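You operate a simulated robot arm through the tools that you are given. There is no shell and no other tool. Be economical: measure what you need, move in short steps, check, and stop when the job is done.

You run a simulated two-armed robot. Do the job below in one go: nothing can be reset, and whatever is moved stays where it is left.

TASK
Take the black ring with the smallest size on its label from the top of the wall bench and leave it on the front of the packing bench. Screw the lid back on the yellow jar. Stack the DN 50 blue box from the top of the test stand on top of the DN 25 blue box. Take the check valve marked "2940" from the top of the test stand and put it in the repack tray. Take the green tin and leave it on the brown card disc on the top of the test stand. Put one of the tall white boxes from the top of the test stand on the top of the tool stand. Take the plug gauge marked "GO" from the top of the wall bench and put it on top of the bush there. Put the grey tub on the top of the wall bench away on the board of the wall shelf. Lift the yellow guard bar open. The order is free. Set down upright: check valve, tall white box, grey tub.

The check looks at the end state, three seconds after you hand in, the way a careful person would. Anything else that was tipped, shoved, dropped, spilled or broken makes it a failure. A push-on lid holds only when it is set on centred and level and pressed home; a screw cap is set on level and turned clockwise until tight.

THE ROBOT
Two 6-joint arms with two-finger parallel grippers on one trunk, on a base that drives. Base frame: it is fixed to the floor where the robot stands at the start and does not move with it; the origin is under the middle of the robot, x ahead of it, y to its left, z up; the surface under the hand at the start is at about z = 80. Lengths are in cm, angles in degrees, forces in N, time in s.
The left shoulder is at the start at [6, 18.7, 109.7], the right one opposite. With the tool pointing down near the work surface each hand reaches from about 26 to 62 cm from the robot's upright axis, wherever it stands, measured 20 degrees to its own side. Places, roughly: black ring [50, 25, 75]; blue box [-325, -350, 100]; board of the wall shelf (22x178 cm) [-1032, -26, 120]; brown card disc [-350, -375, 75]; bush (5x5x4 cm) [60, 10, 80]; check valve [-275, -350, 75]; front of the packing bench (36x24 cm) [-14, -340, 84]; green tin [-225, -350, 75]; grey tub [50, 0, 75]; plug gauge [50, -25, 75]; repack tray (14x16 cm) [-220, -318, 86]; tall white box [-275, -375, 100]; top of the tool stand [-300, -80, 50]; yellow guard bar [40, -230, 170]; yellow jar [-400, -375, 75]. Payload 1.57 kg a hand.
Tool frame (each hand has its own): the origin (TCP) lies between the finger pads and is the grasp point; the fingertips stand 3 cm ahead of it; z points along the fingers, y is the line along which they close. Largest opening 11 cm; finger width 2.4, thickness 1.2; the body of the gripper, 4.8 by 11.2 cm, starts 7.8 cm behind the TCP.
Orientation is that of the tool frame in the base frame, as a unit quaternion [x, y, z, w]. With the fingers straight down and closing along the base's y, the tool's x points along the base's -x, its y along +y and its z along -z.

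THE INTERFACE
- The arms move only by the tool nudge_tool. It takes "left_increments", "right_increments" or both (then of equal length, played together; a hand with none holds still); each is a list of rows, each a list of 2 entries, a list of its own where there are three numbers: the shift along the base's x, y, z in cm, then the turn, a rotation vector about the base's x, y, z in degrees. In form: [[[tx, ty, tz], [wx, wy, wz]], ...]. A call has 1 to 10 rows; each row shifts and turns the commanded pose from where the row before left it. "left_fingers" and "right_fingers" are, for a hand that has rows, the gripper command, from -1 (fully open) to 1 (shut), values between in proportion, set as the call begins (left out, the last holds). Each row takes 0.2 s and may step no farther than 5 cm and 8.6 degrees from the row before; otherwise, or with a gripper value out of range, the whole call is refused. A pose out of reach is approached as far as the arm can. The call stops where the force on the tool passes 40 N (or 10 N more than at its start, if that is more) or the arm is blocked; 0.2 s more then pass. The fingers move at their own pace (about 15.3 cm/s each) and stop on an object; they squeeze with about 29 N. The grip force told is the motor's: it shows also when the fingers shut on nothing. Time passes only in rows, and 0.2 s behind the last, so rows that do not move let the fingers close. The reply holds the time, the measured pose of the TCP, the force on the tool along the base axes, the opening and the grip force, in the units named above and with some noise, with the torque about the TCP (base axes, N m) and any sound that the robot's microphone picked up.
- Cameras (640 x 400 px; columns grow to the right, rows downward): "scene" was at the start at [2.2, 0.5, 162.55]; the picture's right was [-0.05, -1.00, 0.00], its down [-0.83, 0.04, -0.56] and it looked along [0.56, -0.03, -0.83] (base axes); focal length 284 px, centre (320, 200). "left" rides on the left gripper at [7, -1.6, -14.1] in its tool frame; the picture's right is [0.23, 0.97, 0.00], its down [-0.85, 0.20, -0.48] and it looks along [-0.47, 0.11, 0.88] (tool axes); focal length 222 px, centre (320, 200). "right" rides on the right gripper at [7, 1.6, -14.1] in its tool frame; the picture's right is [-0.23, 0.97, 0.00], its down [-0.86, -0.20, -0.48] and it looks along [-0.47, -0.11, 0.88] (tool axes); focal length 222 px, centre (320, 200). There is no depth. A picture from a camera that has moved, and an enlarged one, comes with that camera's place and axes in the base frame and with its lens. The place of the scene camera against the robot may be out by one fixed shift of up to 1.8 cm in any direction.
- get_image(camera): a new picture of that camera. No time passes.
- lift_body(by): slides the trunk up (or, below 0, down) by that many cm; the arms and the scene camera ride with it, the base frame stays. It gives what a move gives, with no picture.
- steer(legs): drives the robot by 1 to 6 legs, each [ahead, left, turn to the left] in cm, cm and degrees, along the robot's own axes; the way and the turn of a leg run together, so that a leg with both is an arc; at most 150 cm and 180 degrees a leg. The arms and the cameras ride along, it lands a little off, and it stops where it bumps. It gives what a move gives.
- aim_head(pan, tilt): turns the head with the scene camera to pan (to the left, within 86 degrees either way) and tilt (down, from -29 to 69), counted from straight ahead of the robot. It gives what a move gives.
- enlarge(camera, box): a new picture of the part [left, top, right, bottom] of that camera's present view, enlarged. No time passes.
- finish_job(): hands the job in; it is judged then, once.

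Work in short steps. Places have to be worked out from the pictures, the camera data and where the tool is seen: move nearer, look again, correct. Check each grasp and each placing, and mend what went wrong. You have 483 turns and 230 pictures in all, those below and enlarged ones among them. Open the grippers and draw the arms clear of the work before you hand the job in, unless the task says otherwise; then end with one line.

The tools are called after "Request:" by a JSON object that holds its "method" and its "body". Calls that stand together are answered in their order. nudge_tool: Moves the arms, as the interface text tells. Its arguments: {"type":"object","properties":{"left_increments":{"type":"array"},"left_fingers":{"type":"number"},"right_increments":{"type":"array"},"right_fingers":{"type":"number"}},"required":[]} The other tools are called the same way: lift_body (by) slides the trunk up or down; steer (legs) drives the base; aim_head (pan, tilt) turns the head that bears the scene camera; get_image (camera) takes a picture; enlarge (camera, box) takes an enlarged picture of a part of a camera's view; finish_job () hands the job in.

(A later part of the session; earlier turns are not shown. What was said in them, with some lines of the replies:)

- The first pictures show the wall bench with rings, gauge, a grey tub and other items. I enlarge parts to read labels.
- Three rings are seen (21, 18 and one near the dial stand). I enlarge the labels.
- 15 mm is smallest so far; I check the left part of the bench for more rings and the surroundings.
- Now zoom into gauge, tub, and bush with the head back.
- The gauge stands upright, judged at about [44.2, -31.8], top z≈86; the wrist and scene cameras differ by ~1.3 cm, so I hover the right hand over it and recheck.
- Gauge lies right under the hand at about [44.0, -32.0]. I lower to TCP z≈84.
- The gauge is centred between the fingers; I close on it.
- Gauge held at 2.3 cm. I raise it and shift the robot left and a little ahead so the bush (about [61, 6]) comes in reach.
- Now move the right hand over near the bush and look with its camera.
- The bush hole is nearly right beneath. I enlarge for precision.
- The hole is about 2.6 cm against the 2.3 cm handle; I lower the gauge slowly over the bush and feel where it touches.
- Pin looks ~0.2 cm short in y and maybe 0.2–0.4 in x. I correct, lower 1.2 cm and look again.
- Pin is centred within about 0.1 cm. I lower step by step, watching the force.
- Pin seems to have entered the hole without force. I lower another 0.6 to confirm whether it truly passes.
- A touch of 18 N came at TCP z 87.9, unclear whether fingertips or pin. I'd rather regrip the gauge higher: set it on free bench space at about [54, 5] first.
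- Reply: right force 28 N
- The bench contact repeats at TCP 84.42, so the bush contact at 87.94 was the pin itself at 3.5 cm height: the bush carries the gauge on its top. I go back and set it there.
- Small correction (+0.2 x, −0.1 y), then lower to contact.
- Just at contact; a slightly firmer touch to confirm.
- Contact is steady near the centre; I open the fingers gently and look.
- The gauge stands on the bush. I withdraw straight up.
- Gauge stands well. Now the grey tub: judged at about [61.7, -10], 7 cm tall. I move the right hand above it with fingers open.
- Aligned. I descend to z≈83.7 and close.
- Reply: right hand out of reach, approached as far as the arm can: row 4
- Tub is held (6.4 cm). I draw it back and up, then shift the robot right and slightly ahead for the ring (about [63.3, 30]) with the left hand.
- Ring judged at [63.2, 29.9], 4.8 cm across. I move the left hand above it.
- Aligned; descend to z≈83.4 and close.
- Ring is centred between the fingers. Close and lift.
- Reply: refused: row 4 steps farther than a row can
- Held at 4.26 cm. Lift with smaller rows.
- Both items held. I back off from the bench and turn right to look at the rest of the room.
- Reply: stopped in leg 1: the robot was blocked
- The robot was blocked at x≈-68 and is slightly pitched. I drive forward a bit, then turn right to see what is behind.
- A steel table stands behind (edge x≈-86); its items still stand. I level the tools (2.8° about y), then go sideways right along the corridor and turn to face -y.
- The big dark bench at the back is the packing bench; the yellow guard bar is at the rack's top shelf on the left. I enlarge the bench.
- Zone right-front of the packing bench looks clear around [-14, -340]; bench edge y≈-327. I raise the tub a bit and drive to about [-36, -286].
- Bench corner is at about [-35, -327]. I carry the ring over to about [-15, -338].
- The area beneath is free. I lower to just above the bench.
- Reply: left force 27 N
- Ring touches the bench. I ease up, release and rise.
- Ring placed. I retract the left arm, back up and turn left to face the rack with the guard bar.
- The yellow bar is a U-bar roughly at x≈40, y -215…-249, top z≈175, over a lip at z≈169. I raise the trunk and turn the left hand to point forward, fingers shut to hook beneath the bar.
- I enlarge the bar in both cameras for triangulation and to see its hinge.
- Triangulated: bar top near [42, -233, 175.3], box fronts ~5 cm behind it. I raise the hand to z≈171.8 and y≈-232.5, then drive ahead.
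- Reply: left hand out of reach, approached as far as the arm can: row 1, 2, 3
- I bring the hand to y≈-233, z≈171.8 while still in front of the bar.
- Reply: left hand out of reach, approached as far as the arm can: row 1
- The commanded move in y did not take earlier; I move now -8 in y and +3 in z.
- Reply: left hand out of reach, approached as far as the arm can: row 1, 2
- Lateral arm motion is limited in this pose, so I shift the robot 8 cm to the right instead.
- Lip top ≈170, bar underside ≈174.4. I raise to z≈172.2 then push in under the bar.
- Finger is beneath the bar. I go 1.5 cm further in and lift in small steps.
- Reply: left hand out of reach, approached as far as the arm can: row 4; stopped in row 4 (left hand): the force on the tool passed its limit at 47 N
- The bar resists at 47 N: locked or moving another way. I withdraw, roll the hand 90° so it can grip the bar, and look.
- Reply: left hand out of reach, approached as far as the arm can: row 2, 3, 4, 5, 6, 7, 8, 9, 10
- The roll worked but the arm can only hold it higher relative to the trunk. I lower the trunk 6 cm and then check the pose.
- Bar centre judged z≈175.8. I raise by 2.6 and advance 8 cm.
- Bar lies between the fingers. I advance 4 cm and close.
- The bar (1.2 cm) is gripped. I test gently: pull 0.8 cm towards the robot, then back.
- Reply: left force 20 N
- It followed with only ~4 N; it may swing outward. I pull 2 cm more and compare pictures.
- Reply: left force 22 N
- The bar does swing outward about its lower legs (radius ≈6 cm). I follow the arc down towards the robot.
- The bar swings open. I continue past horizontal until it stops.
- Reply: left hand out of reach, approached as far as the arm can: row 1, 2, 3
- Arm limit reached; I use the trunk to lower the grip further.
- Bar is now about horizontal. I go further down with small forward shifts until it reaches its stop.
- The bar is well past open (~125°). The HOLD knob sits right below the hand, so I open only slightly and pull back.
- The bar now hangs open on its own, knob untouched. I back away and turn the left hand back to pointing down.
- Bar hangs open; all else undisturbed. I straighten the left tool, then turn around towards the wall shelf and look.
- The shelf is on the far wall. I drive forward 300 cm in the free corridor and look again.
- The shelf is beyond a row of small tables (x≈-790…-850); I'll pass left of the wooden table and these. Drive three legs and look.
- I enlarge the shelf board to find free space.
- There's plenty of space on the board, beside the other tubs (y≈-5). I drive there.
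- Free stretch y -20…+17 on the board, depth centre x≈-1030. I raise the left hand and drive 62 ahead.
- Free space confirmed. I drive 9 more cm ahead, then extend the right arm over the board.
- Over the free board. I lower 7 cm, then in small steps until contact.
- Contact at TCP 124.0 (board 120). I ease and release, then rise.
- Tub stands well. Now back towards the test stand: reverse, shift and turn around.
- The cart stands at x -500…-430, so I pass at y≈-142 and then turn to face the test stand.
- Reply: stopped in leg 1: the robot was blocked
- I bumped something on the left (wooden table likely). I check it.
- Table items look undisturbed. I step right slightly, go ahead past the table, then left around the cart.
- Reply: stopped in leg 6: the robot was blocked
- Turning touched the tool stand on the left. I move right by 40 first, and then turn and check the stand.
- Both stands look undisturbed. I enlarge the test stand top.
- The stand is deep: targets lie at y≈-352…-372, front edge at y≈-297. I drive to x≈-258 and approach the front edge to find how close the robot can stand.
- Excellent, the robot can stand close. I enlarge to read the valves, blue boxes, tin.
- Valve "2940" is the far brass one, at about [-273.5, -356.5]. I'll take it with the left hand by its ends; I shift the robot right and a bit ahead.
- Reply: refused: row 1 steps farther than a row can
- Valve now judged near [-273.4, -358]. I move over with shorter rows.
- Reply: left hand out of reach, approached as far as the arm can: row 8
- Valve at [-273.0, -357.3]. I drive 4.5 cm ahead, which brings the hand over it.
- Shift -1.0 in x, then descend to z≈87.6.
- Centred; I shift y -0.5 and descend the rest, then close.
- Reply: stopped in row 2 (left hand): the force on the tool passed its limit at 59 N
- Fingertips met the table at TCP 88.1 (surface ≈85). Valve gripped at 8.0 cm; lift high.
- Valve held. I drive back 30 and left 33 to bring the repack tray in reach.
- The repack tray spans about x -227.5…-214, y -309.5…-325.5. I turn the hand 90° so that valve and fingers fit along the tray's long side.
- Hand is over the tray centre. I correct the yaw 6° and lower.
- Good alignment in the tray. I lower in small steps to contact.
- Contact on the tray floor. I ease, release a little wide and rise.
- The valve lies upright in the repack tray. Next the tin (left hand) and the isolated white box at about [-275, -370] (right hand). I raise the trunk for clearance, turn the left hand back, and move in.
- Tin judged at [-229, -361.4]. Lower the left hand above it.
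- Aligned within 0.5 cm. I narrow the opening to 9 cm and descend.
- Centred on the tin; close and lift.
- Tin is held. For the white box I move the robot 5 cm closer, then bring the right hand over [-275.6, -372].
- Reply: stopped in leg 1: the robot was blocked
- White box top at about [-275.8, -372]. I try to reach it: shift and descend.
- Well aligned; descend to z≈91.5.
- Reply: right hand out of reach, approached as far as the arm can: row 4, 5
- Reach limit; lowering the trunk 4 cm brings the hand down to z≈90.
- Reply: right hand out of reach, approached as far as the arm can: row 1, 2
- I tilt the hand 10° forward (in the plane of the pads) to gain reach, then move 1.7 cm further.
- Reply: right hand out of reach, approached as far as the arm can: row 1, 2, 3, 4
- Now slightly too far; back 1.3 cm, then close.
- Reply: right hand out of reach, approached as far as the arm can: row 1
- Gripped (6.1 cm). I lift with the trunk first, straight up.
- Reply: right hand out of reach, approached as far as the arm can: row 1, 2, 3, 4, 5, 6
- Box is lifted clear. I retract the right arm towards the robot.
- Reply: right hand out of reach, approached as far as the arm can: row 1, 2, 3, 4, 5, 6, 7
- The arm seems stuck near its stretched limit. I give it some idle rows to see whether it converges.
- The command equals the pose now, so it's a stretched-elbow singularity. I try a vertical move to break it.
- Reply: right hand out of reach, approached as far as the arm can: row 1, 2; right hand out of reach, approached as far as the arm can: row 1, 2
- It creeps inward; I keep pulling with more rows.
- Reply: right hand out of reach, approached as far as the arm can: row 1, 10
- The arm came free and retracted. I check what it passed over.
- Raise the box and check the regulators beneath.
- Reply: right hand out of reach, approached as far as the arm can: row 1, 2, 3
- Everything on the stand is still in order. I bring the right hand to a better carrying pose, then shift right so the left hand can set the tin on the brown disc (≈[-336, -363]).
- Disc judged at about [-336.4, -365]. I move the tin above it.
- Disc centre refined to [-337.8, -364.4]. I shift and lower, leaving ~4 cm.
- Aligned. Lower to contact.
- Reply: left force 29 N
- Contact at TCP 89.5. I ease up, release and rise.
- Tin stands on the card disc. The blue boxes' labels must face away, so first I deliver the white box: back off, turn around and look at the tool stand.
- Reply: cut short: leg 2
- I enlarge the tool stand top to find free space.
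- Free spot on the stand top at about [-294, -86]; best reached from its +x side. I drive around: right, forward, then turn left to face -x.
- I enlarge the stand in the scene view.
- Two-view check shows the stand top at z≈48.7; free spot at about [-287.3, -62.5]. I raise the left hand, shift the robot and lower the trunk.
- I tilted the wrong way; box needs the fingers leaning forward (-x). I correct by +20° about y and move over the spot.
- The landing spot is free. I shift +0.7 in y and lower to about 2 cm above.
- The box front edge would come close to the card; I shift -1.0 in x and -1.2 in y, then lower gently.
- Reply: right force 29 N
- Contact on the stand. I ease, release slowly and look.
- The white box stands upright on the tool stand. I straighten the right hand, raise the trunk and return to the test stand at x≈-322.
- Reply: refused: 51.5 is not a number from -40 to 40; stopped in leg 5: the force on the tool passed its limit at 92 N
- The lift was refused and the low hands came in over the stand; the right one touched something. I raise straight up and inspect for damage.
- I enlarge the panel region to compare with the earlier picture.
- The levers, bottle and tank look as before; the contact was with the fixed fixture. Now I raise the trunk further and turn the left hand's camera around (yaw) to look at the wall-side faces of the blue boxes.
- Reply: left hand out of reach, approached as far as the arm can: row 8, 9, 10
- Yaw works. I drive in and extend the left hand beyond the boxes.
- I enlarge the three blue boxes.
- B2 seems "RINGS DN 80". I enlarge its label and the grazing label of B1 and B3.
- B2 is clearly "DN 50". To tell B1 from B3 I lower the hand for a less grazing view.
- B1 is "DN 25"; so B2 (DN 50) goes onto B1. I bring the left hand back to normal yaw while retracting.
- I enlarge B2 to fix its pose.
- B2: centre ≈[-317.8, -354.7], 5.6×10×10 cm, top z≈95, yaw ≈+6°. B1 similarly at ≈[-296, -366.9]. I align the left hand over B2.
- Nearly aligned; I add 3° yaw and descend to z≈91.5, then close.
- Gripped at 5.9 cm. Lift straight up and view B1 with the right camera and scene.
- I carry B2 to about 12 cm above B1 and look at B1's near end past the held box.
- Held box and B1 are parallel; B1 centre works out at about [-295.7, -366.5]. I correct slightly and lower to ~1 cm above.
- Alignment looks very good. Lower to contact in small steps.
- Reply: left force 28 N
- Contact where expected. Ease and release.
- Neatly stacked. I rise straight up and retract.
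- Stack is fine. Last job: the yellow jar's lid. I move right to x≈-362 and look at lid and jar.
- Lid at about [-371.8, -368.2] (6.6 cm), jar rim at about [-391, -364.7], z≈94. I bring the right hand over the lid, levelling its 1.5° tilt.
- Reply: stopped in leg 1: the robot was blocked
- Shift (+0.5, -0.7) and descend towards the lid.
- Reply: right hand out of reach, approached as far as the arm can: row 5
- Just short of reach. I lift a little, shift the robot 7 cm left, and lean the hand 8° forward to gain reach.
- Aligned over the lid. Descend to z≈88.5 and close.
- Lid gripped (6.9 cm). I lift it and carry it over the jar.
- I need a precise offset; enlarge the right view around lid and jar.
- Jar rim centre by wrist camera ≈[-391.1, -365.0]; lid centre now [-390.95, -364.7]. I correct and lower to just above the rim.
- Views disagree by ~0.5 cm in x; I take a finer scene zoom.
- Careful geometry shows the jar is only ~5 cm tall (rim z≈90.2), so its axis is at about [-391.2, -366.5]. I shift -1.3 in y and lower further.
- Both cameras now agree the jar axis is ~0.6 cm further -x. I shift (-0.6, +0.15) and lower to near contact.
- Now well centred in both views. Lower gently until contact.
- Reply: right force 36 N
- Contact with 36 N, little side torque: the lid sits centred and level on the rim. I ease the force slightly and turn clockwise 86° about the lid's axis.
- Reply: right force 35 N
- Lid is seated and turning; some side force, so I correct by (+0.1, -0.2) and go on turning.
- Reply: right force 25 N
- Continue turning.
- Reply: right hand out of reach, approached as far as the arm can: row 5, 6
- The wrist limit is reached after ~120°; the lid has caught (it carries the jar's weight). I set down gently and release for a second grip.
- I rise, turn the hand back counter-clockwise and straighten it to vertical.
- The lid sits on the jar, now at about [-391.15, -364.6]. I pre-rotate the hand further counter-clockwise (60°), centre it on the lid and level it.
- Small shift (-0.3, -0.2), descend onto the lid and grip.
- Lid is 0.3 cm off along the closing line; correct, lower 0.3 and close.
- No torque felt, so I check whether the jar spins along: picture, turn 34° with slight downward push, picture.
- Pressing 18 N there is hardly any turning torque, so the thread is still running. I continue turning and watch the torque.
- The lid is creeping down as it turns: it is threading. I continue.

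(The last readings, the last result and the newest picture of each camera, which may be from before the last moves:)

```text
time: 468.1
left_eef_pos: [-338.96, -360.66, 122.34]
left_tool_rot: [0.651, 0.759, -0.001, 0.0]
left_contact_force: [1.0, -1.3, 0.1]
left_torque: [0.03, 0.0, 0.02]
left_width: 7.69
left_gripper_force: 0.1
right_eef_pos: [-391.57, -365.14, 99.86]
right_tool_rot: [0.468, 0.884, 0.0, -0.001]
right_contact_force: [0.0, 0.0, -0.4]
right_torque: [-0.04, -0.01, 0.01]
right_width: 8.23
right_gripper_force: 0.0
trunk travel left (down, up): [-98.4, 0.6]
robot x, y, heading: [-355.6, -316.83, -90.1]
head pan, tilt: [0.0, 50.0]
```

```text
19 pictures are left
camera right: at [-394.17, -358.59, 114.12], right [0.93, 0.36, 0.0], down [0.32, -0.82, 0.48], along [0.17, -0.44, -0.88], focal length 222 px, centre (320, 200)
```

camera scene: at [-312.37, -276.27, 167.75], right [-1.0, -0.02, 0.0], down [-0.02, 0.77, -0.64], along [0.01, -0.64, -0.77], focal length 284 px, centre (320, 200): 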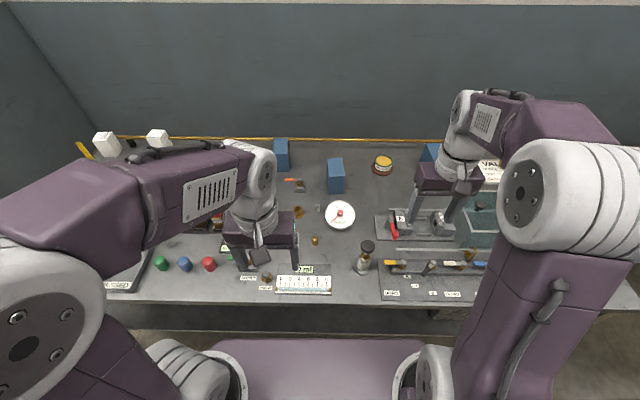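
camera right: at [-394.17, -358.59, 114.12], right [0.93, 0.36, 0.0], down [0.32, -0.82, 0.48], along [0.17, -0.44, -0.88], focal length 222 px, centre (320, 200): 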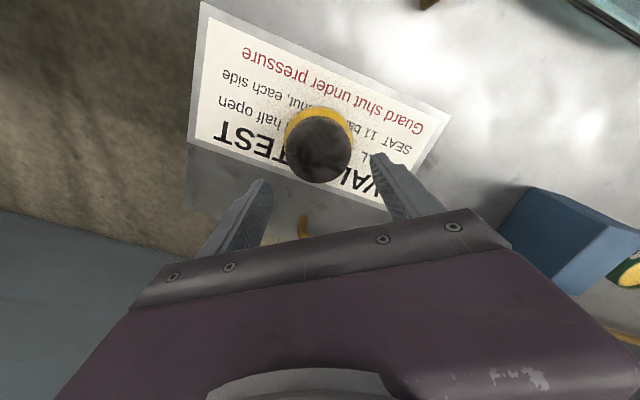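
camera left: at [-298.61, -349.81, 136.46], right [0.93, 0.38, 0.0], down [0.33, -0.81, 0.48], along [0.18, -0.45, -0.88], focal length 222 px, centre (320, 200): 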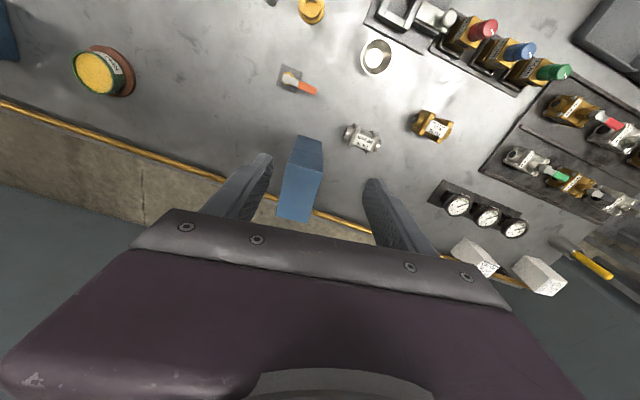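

Regrip: shift (-0.1, +0.4), descend, close, then turn on.

Request:
{"method": "nudge_tool", "body": {"right_increments": [[[-0.1, 0.4, -3], [0, 0, 0]], [[0, 0, -2.5], [0, 0, 0]], [[0, 0, -1.4], [0, 0, 0]]]}}

Request:
{"method": "nudge_tool", "body": {"right_increments": [[[0, 0, 0], [0, 0, 0]], [[0, 0, 0], [0, 0, 0]], [[0, 0, -0.3], [0, 0, 0]]], "right_fingers": 1}}

Request:
{"method": "nudge_tool", "body": {"right_increments": [[[0, 0, -0.1], [0, 0, -8.6]], [[0, 0, 0], [0, 0, -8.6]], [[0, 0, 0], [0, 0, -8.6]], [[0, 0, 0], [0, 0, -8.6]], [[0, 0, -0.05], [0, 0, -8.6]]]}}

Request:
{"method": "nudge_tool", "body": {"right_increments": [[[0, 0, 0], [0, 0, -8.6]], [[0, 0, 0], [0, 0, -8.6]], [[0, 0, 0], [0, 0, -8.6]], [[0, 0, 0], [0, 0, -8.6]], [[0, 0, -0.05], [0, 0, -8.6]]]}}

```text
time: 468.9
left_eef_pos: [-338.78, -360.74, 122.34]
left_tool_rot: [0.651, 0.759, 0.0, 0.0]
left_contact_force: [0.2, 1.1, 0.9]
left_torque: [-0.02, 0.01, 0.03]
left_width: 7.72
left_gripper_force: 0.0
right_eef_pos: [-391.78, -364.57, 93.09]
right_tool_rot: [0.47, 0.883, 0.001, -0.001]
right_contact_force: [-0.2, 0.1, 0.6]
right_torque: [0.0, -0.03, 0.04]
right_width: 8.25
right_gripper_force: 0.1
trunk travel left (down, up): [-98.4, 0.6]
robot x, y, heading: [-355.67, -317.23, -90.0]
head pan, tilt: [0.0, 50.0]
```

```text
time: 469.7
left_eef_pos: [-338.78, -360.47, 122.42]
left_tool_rot: [0.651, 0.759, -0.003, 0.0]
left_contact_force: [0.0, -0.3, 0.6]
left_torque: [0.0, 0.0, -0.01]
left_width: 7.69
left_gripper_force: 0.2
right_eef_pos: [-391.74, -364.61, 93.07]
right_tool_rot: [0.47, 0.883, -0.002, -0.001]
right_contact_force: [-2.3, -0.1, 17.3]
right_torque: [0.44, -0.22, -0.04]
right_width: 6.82
right_gripper_force: 29.1
trunk travel left (down, up): [-98.4, 0.6]
robot x, y, heading: [-355.98, -317.2, -89.9]
head pan, tilt: [0.0, 50.0]
```

```text
time: 470.9
left_eef_pos: [-338.48, -360.4, 122.53]
left_tool_rot: [0.651, 0.759, -0.004, 0.0]
left_contact_force: [-0.1, -0.2, 0.2]
left_torque: [0.02, 0.03, 0.01]
left_width: 7.71
left_gripper_force: 0.1
right_eef_pos: [-391.57, -364.45, 92.9]
right_tool_rot: [0.761, 0.649, -0.001, 0.0]
right_contact_force: [-0.2, 0.1, 35.9]
right_torque: [-0.02, 0.08, 0.38]
right_width: 6.81
right_gripper_force: 29.2
trunk travel left (down, up): [-98.4, 0.6]
robot x, y, heading: [-355.75, -317.36, -89.7]
head pan, tilt: [0.0, 50.0]
```

```text
time: 472.1
left_eef_pos: [-338.69, -360.41, 122.31]
left_tool_rot: [0.65, 0.76, -0.003, 0.001]
left_contact_force: [-0.3, -0.4, 0.3]
left_torque: [0.02, -0.01, 0.02]
left_width: 7.71
left_gripper_force: 0.1
right_eef_pos: [-391.61, -364.49, 92.69]
right_tool_rot: [0.946, 0.324, 0.002, 0.0]
right_contact_force: [0.5, -0.1, 22.2]
right_torque: [0.04, 0.14, 0.23]
right_width: 6.8
right_gripper_force: 29.0
trunk travel left (down, up): [-98.4, 0.6]
robot x, y, heading: [-355.85, -316.92, -89.9]
head pan, tilt: [0.0, 50.0]
```

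It keeps going down (z 92.7) with friction torque ~0.2 N·m. Continue turning.

Request:
{"method": "nudge_tool", "body": {"right_increments": [[[0, 0, 0], [0, 0, -8.6]], [[0, 0, 0], [0, 0, -8.6]], [[0, 0, 0], [0, 0, -8.6]], [[0, 0, 0], [0, 0, -8.6]], [[0, 0, 0], [0, 0, -8.6]]]}}

Request:
{"method": "nudge_tool", "body": {"right_increments": [[[0, 0, 0], [0, 0, -8.6]], [[0, 0, 0], [0, 0, -8.6]]]}}

Request:
{"method": "enlarge", "body": {"camera": "scene", "box": [395, 255, 435, 295]}}

```text
time: 473.3
left_eef_pos: [-338.8, -360.51, 122.34]
left_tool_rot: [0.651, 0.759, -0.002, 0.0]
left_contact_force: [0.6, -0.3, -0.4]
left_torque: [0.0, 0.02, -0.01]
left_width: 7.72
left_gripper_force: 0.0
right_eef_pos: [-391.71, -364.46, 92.56]
right_tool_rot: [0.999, -0.044, 0.001, 0.001]
right_contact_force: [-2.1, -1.6, 19.3]
right_torque: [0.13, 0.21, 0.23]
right_width: 6.81
right_gripper_force: 29.0
trunk travel left (down, up): [-98.4, 0.6]
robot x, y, heading: [-355.61, -317.02, -90.1]
head pan, tilt: [0.0, 50.0]
```

```text
time: 473.9
left_eef_pos: [-338.7, -360.47, 122.49]
left_tool_rot: [0.651, 0.759, -0.003, 0.001]
left_contact_force: [0.0, 1.4, 0.9]
left_torque: [-0.02, 0.0, -0.03]
left_width: 7.71
left_gripper_force: 0.0
right_eef_pos: [-391.57, -364.54, 92.64]
right_tool_rot: [0.981, -0.193, 0.002, 0.001]
right_contact_force: [0.6, -1.5, 17.9]
right_torque: [0.02, 0.09, 0.23]
right_width: 6.82
right_gripper_force: 28.7
trunk travel left (down, up): [-98.4, 0.6]
robot x, y, heading: [-355.4, -317.24, -89.8]
head pan, tilt: [0.0, 50.0]
```

```text
10.00 times, centred on (415, 275) of scene
camera zoom: at [-354.37, -317.69, 189.26], right [-1.0, 0.0, 0.0], down [0.0, 0.77, -0.64], along [0.0, -0.64, -0.77], focal length 2836 px, centre (-630, -550)
```

zoom: 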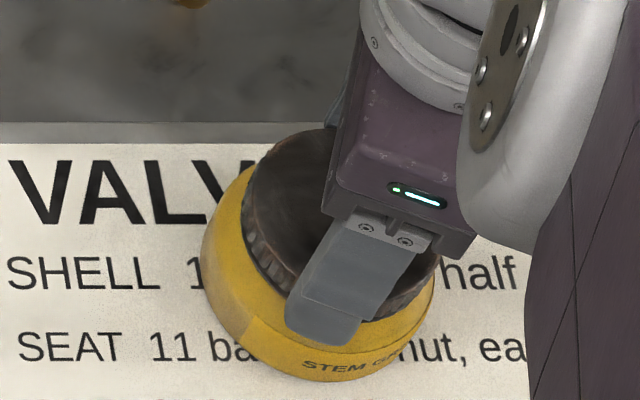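

The jar's "STEM …" label has now come into view: the jar turns together with the lid, so the lid has run tight. I do one more short firm turn to be sure: regrip.

Request:
{"method": "nudge_tool", "body": {"right_increments": [[[0, 0, 0.2], [0, 0, 0]], [[0, 0, 0], [0, 0, 0]]], "right_fingers": -0.5}}

Request:
{"method": "nudge_tool", "body": {"right_increments": [[[0, 0, 3], [0, 0, 0]], [[0, 0, 3], [0, 0, 8.6]], [[0, 0, 0], [0, 0, 8.6]], [[0, 0, 0], [0, 0, 8.6]], [[0, 0, 0], [0, 0, 8.6]], [[0, 0, 0], [0, 0, 8.6]], [[0, 0, 0], [0, 0, 8.6]], [[0, 0, 0], [0, 0, 8.6]], [[0, 0, 0], [0, 0, 8.6]], [[0, 0, 0], [0, 0, 8.6]]]}}

Request:
{"method": "enlarge", "body": {"camera": "scene", "box": [390, 245, 440, 295]}}

Request:
{"method": "enlarge", "body": {"camera": "right", "box": [240, 90, 400, 220]}}

```text
time: 474.5
left_eef_pos: [-338.71, -360.67, 122.34]
left_tool_rot: [0.651, 0.759, 0.0, 0.0]
left_contact_force: [0.1, -0.2, 0.3]
left_torque: [0.0, 0.02, -0.02]
left_width: 7.73
left_gripper_force: 0.0
right_eef_pos: [-391.63, -364.6, 92.72]
right_tool_rot: [0.981, -0.193, 0.002, 0.0]
right_contact_force: [0.2, 0.1, 0.3]
right_torque: [-0.03, -0.01, 0.0]
right_width: 8.25
right_gripper_force: 0.1
trunk travel left (down, up): [-98.4, 0.6]
robot x, y, heading: [-355.96, -316.88, -89.9]
head pan, tilt: [0.0, 50.0]
```

```text
time: 476.7
left_eef_pos: [-338.79, -360.78, 122.37]
left_tool_rot: [0.651, 0.759, -0.002, 0.0]
left_contact_force: [-0.5, 0.1, 0.5]
left_torque: [-0.01, 0.02, 0.01]
left_width: 7.69
left_gripper_force: 0.0
right_eef_pos: [-391.63, -364.75, 98.67]
right_tool_rot: [0.886, 0.464, 0.002, 0.0]
right_contact_force: [0.6, 0.0, 0.6]
right_torque: [0.02, -0.01, 0.01]
right_width: 8.27
right_gripper_force: 0.0
trunk travel left (down, up): [-98.4, 0.6]
robot x, y, heading: [-355.56, -317.35, -90.0]
head pan, tilt: [0.0, 50.0]
```

```text
8.00 times, centred on (415, 270) of scene
camera zoom: at [-354.63, -318.0, 189.26], right [-1.0, 0.0, 0.0], down [0.0, 0.77, -0.64], along [0.0, -0.64, -0.77], focal length 2269 px, centre (-440, -360)
```

zoom: 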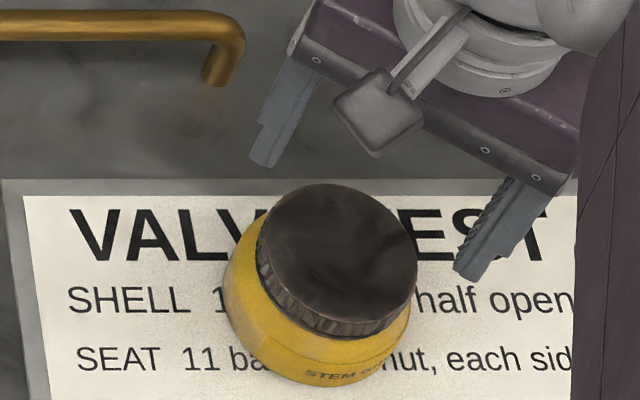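

```text
3.08 times, centred on (320, 155) of right
camera zoom: at [-386.47, -360.01, 112.95], right [0.67, -0.74, 0.0], down [-0.65, -0.59, 0.48], along [-0.35, -0.32, -0.88], focal length 684 px, centre (320, 338)
```

zoom: 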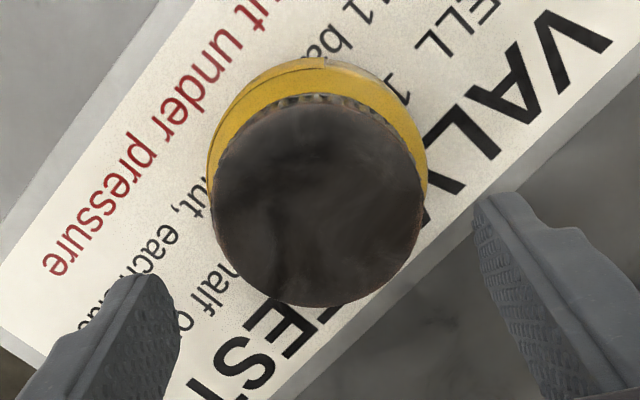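

Lid is level and seated. Grip again, press and turn ~50° firmly.

Request:
{"method": "nudge_tool", "body": {"right_increments": [[[0, 0.1, -3], [0, 0, 0]], [[0, 0, -2.8], [0, 0, 0]]]}}

Request:
{"method": "nudge_tool", "body": {"right_increments": [[[0, 0, 0], [0, 0, 0]], [[0, 0, 0], [0, 0, 0]], [[0, 0, -0.4], [0, 0, 0]]], "right_fingers": 1}}

Request:
{"method": "nudge_tool", "body": {"right_increments": [[[0, 0, -0.1], [0, 0, -8.6]], [[0, 0, 0], [0, 0, -8.6]], [[0, 0, 0], [0, 0, -8.6]]]}}

Request:
{"method": "nudge_tool", "body": {"right_increments": [[[0, 0, 0], [0, 0, -8.6]], [[0, 0, 0], [0, 0, -8.6]], [[0, 0, 0], [0, 0, -8.6]]]}}

Request:
{"method": "enlarge", "body": {"camera": "scene", "box": [390, 245, 440, 295]}}

```text
time: 477.3
left_eef_pos: [-338.91, -360.7, 122.36]
left_tool_rot: [0.651, 0.759, -0.002, 0.0]
left_contact_force: [-0.3, 0.1, -1.0]
left_torque: [-0.02, 0.0, -0.03]
left_width: 7.69
left_gripper_force: 0.1
right_eef_pos: [-391.91, -364.45, 92.85]
right_tool_rot: [0.886, 0.465, 0.001, 0.0]
right_contact_force: [-0.3, 0.1, 0.0]
right_torque: [0.0, 0.0, 0.03]
right_width: 8.24
right_gripper_force: 0.0
trunk travel left (down, up): [-98.4, 0.6]
robot x, y, heading: [-355.9, -317.29, -89.7]
head pan, tilt: [0.0, 50.0]
```

```text
time: 478.1
left_eef_pos: [-338.71, -360.47, 122.47]
left_tool_rot: [0.651, 0.759, -0.003, 0.001]
left_contact_force: [0.1, -0.5, 0.6]
left_torque: [-0.04, 0.03, 0.01]
left_width: 7.7
left_gripper_force: 0.1
right_eef_pos: [-391.85, -364.5, 92.87]
right_tool_rot: [0.886, 0.464, -0.001, 0.001]
right_contact_force: [-3.0, 0.5, 22.6]
right_torque: [0.79, 0.13, 0.11]
right_width: 6.8
right_gripper_force: 29.6
trunk travel left (down, up): [-98.4, 0.6]
robot x, y, heading: [-355.75, -316.89, -89.9]
head pan, tilt: [0.0, 50.0]
```

```text
time: 478.9
left_eef_pos: [-338.53, -360.36, 122.41]
left_tool_rot: [0.65, 0.76, -0.004, -0.001]
left_contact_force: [0.7, -0.3, 0.0]
left_torque: [0.04, -0.03, 0.05]
left_width: 7.68
left_gripper_force: 0.0
right_eef_pos: [-391.46, -364.4, 92.63]
right_tool_rot: [0.968, 0.252, -0.001, 0.003]
right_contact_force: [-0.2, -1.2, 34.5]
right_torque: [-0.02, 0.01, 0.42]
right_width: 6.82
right_gripper_force: 29.2
trunk travel left (down, up): [-98.4, 0.6]
robot x, y, heading: [-355.81, -317.19, -90.1]
head pan, tilt: [0.0, 50.0]
```

```text
time: 479.7
left_eef_pos: [-338.67, -360.53, 122.4]
left_tool_rot: [0.651, 0.759, -0.003, 0.001]
left_contact_force: [0.3, -0.2, 0.0]
left_torque: [0.0, 0.03, -0.01]
left_width: 7.7
left_gripper_force: 0.1
right_eef_pos: [-391.67, -364.35, 92.55]
right_tool_rot: [1.0, 0.031, 0.001, 0.002]
right_contact_force: [0.5, -0.7, 20.0]
right_torque: [-0.02, 0.1, 0.25]
right_width: 6.79
right_gripper_force: 29.4
trunk travel left (down, up): [-98.4, 0.6]
robot x, y, heading: [-355.5, -317.65, -90.1]
head pan, tilt: [0.0, 50.0]
```

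```text
8.00 times, centred on (415, 270) of scene
camera zoom: at [-354.31, -317.65, 189.25], right [-1.0, 0.0, 0.0], down [0.0, 0.76, -0.64], along [0.0, -0.64, -0.76], focal length 2269 px, centre (-440, -360)
```

zoom: 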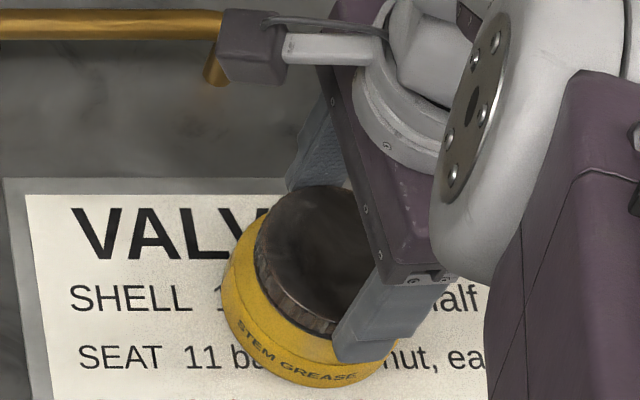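

The jar label moved along with the lid fully: it is tight (0.4 N·m). I release, rise and back away.

Request:
{"method": "nudge_tool", "body": {"right_increments": [[[0, 0, 0.3], [0, 0, 0]], [[0, 0, 0], [0, 0, 0]]], "right_fingers": -0.6}}

Request:
{"method": "nudge_tool", "body": {"right_increments": [[[0, 0, 3], [0, 0, 0]], [[0, 0, 4], [0, 0, 0]], [[0, 0, 4], [0, 0, 0]], [[0, 0, 4], [0, 0, 0]], [[0, 0, 4], [0, 0, 0]], [[0, 0, 4], [0, 0, 0]], [[0, 4, 0], [0, 0, 0]], [[0, 4, 0], [0, 0, 0]]]}}

Request:
{"method": "steer", "body": {"legs": [[-80, 0, 0]]}}

Request:
{"method": "aim_head", "body": {"pan": 0, "tilt": 35}}

Request:
{"method": "get_image", "body": {"camera": "scene"}}

```text
time: 480.3
left_eef_pos: [-338.79, -360.56, 122.35]
left_tool_rot: [0.651, 0.759, -0.002, 0.0]
left_contact_force: [0.9, 0.3, 0.6]
left_torque: [0.0, -0.02, 0.0]
left_width: 7.68
left_gripper_force: 0.0
right_eef_pos: [-391.64, -364.53, 92.76]
right_tool_rot: [0.999, 0.032, 0.001, 0.0]
right_contact_force: [-0.2, 0.4, 0.0]
right_torque: [0.01, 0.01, -0.02]
right_width: 8.81
right_gripper_force: 0.0
trunk travel left (down, up): [-98.4, 0.6]
robot x, y, heading: [-355.94, -317.17, -89.8]
head pan, tilt: [0.0, 50.0]
```

```text
time: 482.1
left_eef_pos: [-338.93, -360.48, 122.42]
left_tool_rot: [0.651, 0.759, -0.002, 0.0]
left_contact_force: [0.3, 0.0, 0.2]
left_torque: [-0.01, -0.02, 0.01]
left_width: 7.7
left_gripper_force: 0.0
right_eef_pos: [-391.81, -356.22, 115.61]
right_tool_rot: [1.0, 0.031, 0.002, 0.001]
right_contact_force: [0.5, 0.4, -0.4]
right_torque: [0.0, 0.01, -0.02]
right_width: 8.81
right_gripper_force: 0.0
trunk travel left (down, up): [-98.4, 0.6]
robot x, y, heading: [-355.8, -317.27, -90.0]
head pan, tilt: [0.0, 50.0]
```

```text
time: 486.4
left_eef_pos: [-338.93, -280.4, 122.3]
left_tool_rot: [0.65, 0.76, -0.001, 0.0]
left_contact_force: [-0.1, 0.1, 0.4]
left_torque: [0.02, 0.02, -0.02]
left_width: 7.69
left_gripper_force: 0.1
right_eef_pos: [-391.85, -276.38, 115.59]
right_tool_rot: [0.999, 0.033, 0.002, 0.0]
right_contact_force: [-0.2, 0.4, -0.4]
right_torque: [0.07, 0.0, 0.02]
right_width: 8.81
right_gripper_force: 0.0
trunk travel left (down, up): [-98.4, 0.6]
robot x, y, heading: [-355.98, -236.55, -89.6]
head pan, tilt: [0.0, 50.0]
```

```text
time: 487.2
left_eef_pos: [-338.9, -280.3, 122.32]
left_tool_rot: [0.649, 0.76, -0.002, -0.001]
left_contact_force: [-0.1, -0.3, 0.3]
left_torque: [0.0, 0.02, 0.04]
left_width: 7.71
left_gripper_force: 0.0
right_eef_pos: [-391.84, -276.18, 115.46]
right_tool_rot: [0.999, 0.034, 0.002, -0.001]
right_contact_force: [-0.7, 0.9, 0.0]
right_torque: [-0.03, 0.02, -0.02]
right_width: 8.79
right_gripper_force: 0.1
trunk travel left (down, up): [-98.4, 0.6]
robot x, y, heading: [-355.76, -236.52, -89.9]
head pan, tilt: [0.0, 35.0]
```

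```text
14 pictures are left
camera scene: at [-354.78, -238.71, 191.42], right [-1.0, 0.0, 0.0], down [0.0, 0.57, -0.82], along [0.0, -0.82, -0.57], focal length 284 px, centre (320, 200)
```

scene: 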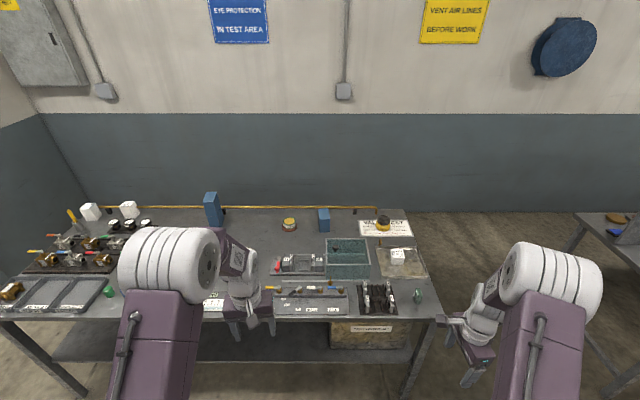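

The stand looks in order. I take a last distant look at the guard bar.

Request:
{"method": "aim_head", "body": {"pan": 86, "tilt": 5}}

Request:
{"method": "enlarge", "body": {"camera": "scene", "box": [260, 150, 380, 250]}}

```text
time: 488.8
left_eef_pos: [-338.93, -280.35, 122.23]
left_tool_rot: [0.65, 0.76, -0.001, 0.0]
left_contact_force: [-0.9, -0.3, -0.6]
left_torque: [-0.04, -0.02, 0.0]
left_width: 7.71
left_gripper_force: 0.1
right_eef_pos: [-391.92, -276.17, 115.58]
right_tool_rot: [0.999, 0.034, 0.001, 0.0]
right_contact_force: [-0.1, -0.4, 0.2]
right_torque: [-0.01, -0.01, -0.01]
right_width: 8.79
right_gripper_force: 0.2
trunk travel left (down, up): [-98.4, 0.6]
robot x, y, heading: [-355.86, -236.76, -89.9]
head pan, tilt: [85.9, 5.0]
```

```text
4.00 times, centred on (320, 200) of scene
camera zoom: at [-345.65, -230.52, 196.25], right [-0.07, -1.0, 0.0], down [-0.09, 0.01, -1.0], along [0.99, -0.07, -0.09], focal length 1134 px, centre (320, 200)
```

zoom: 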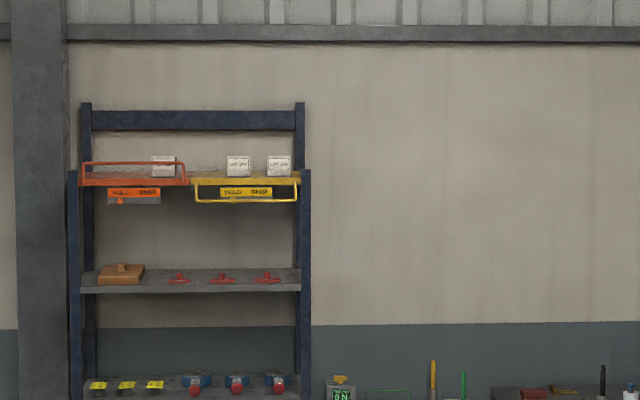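

The bar stays open, the grippers are empty and open, and both arms are clear of the work. I hand the job in.

Request:
{"method": "finish_job", "body": {}}

```text
The job is handed in.
```

All nine tasks are done and the job is handed in. The guard bar would not lift straight up and opened by swinging outward and down. While driving, the robot bumped some furniture, and the right gripper once hit a fixture on the test stand; the pictures afterwards showed nothing moved.
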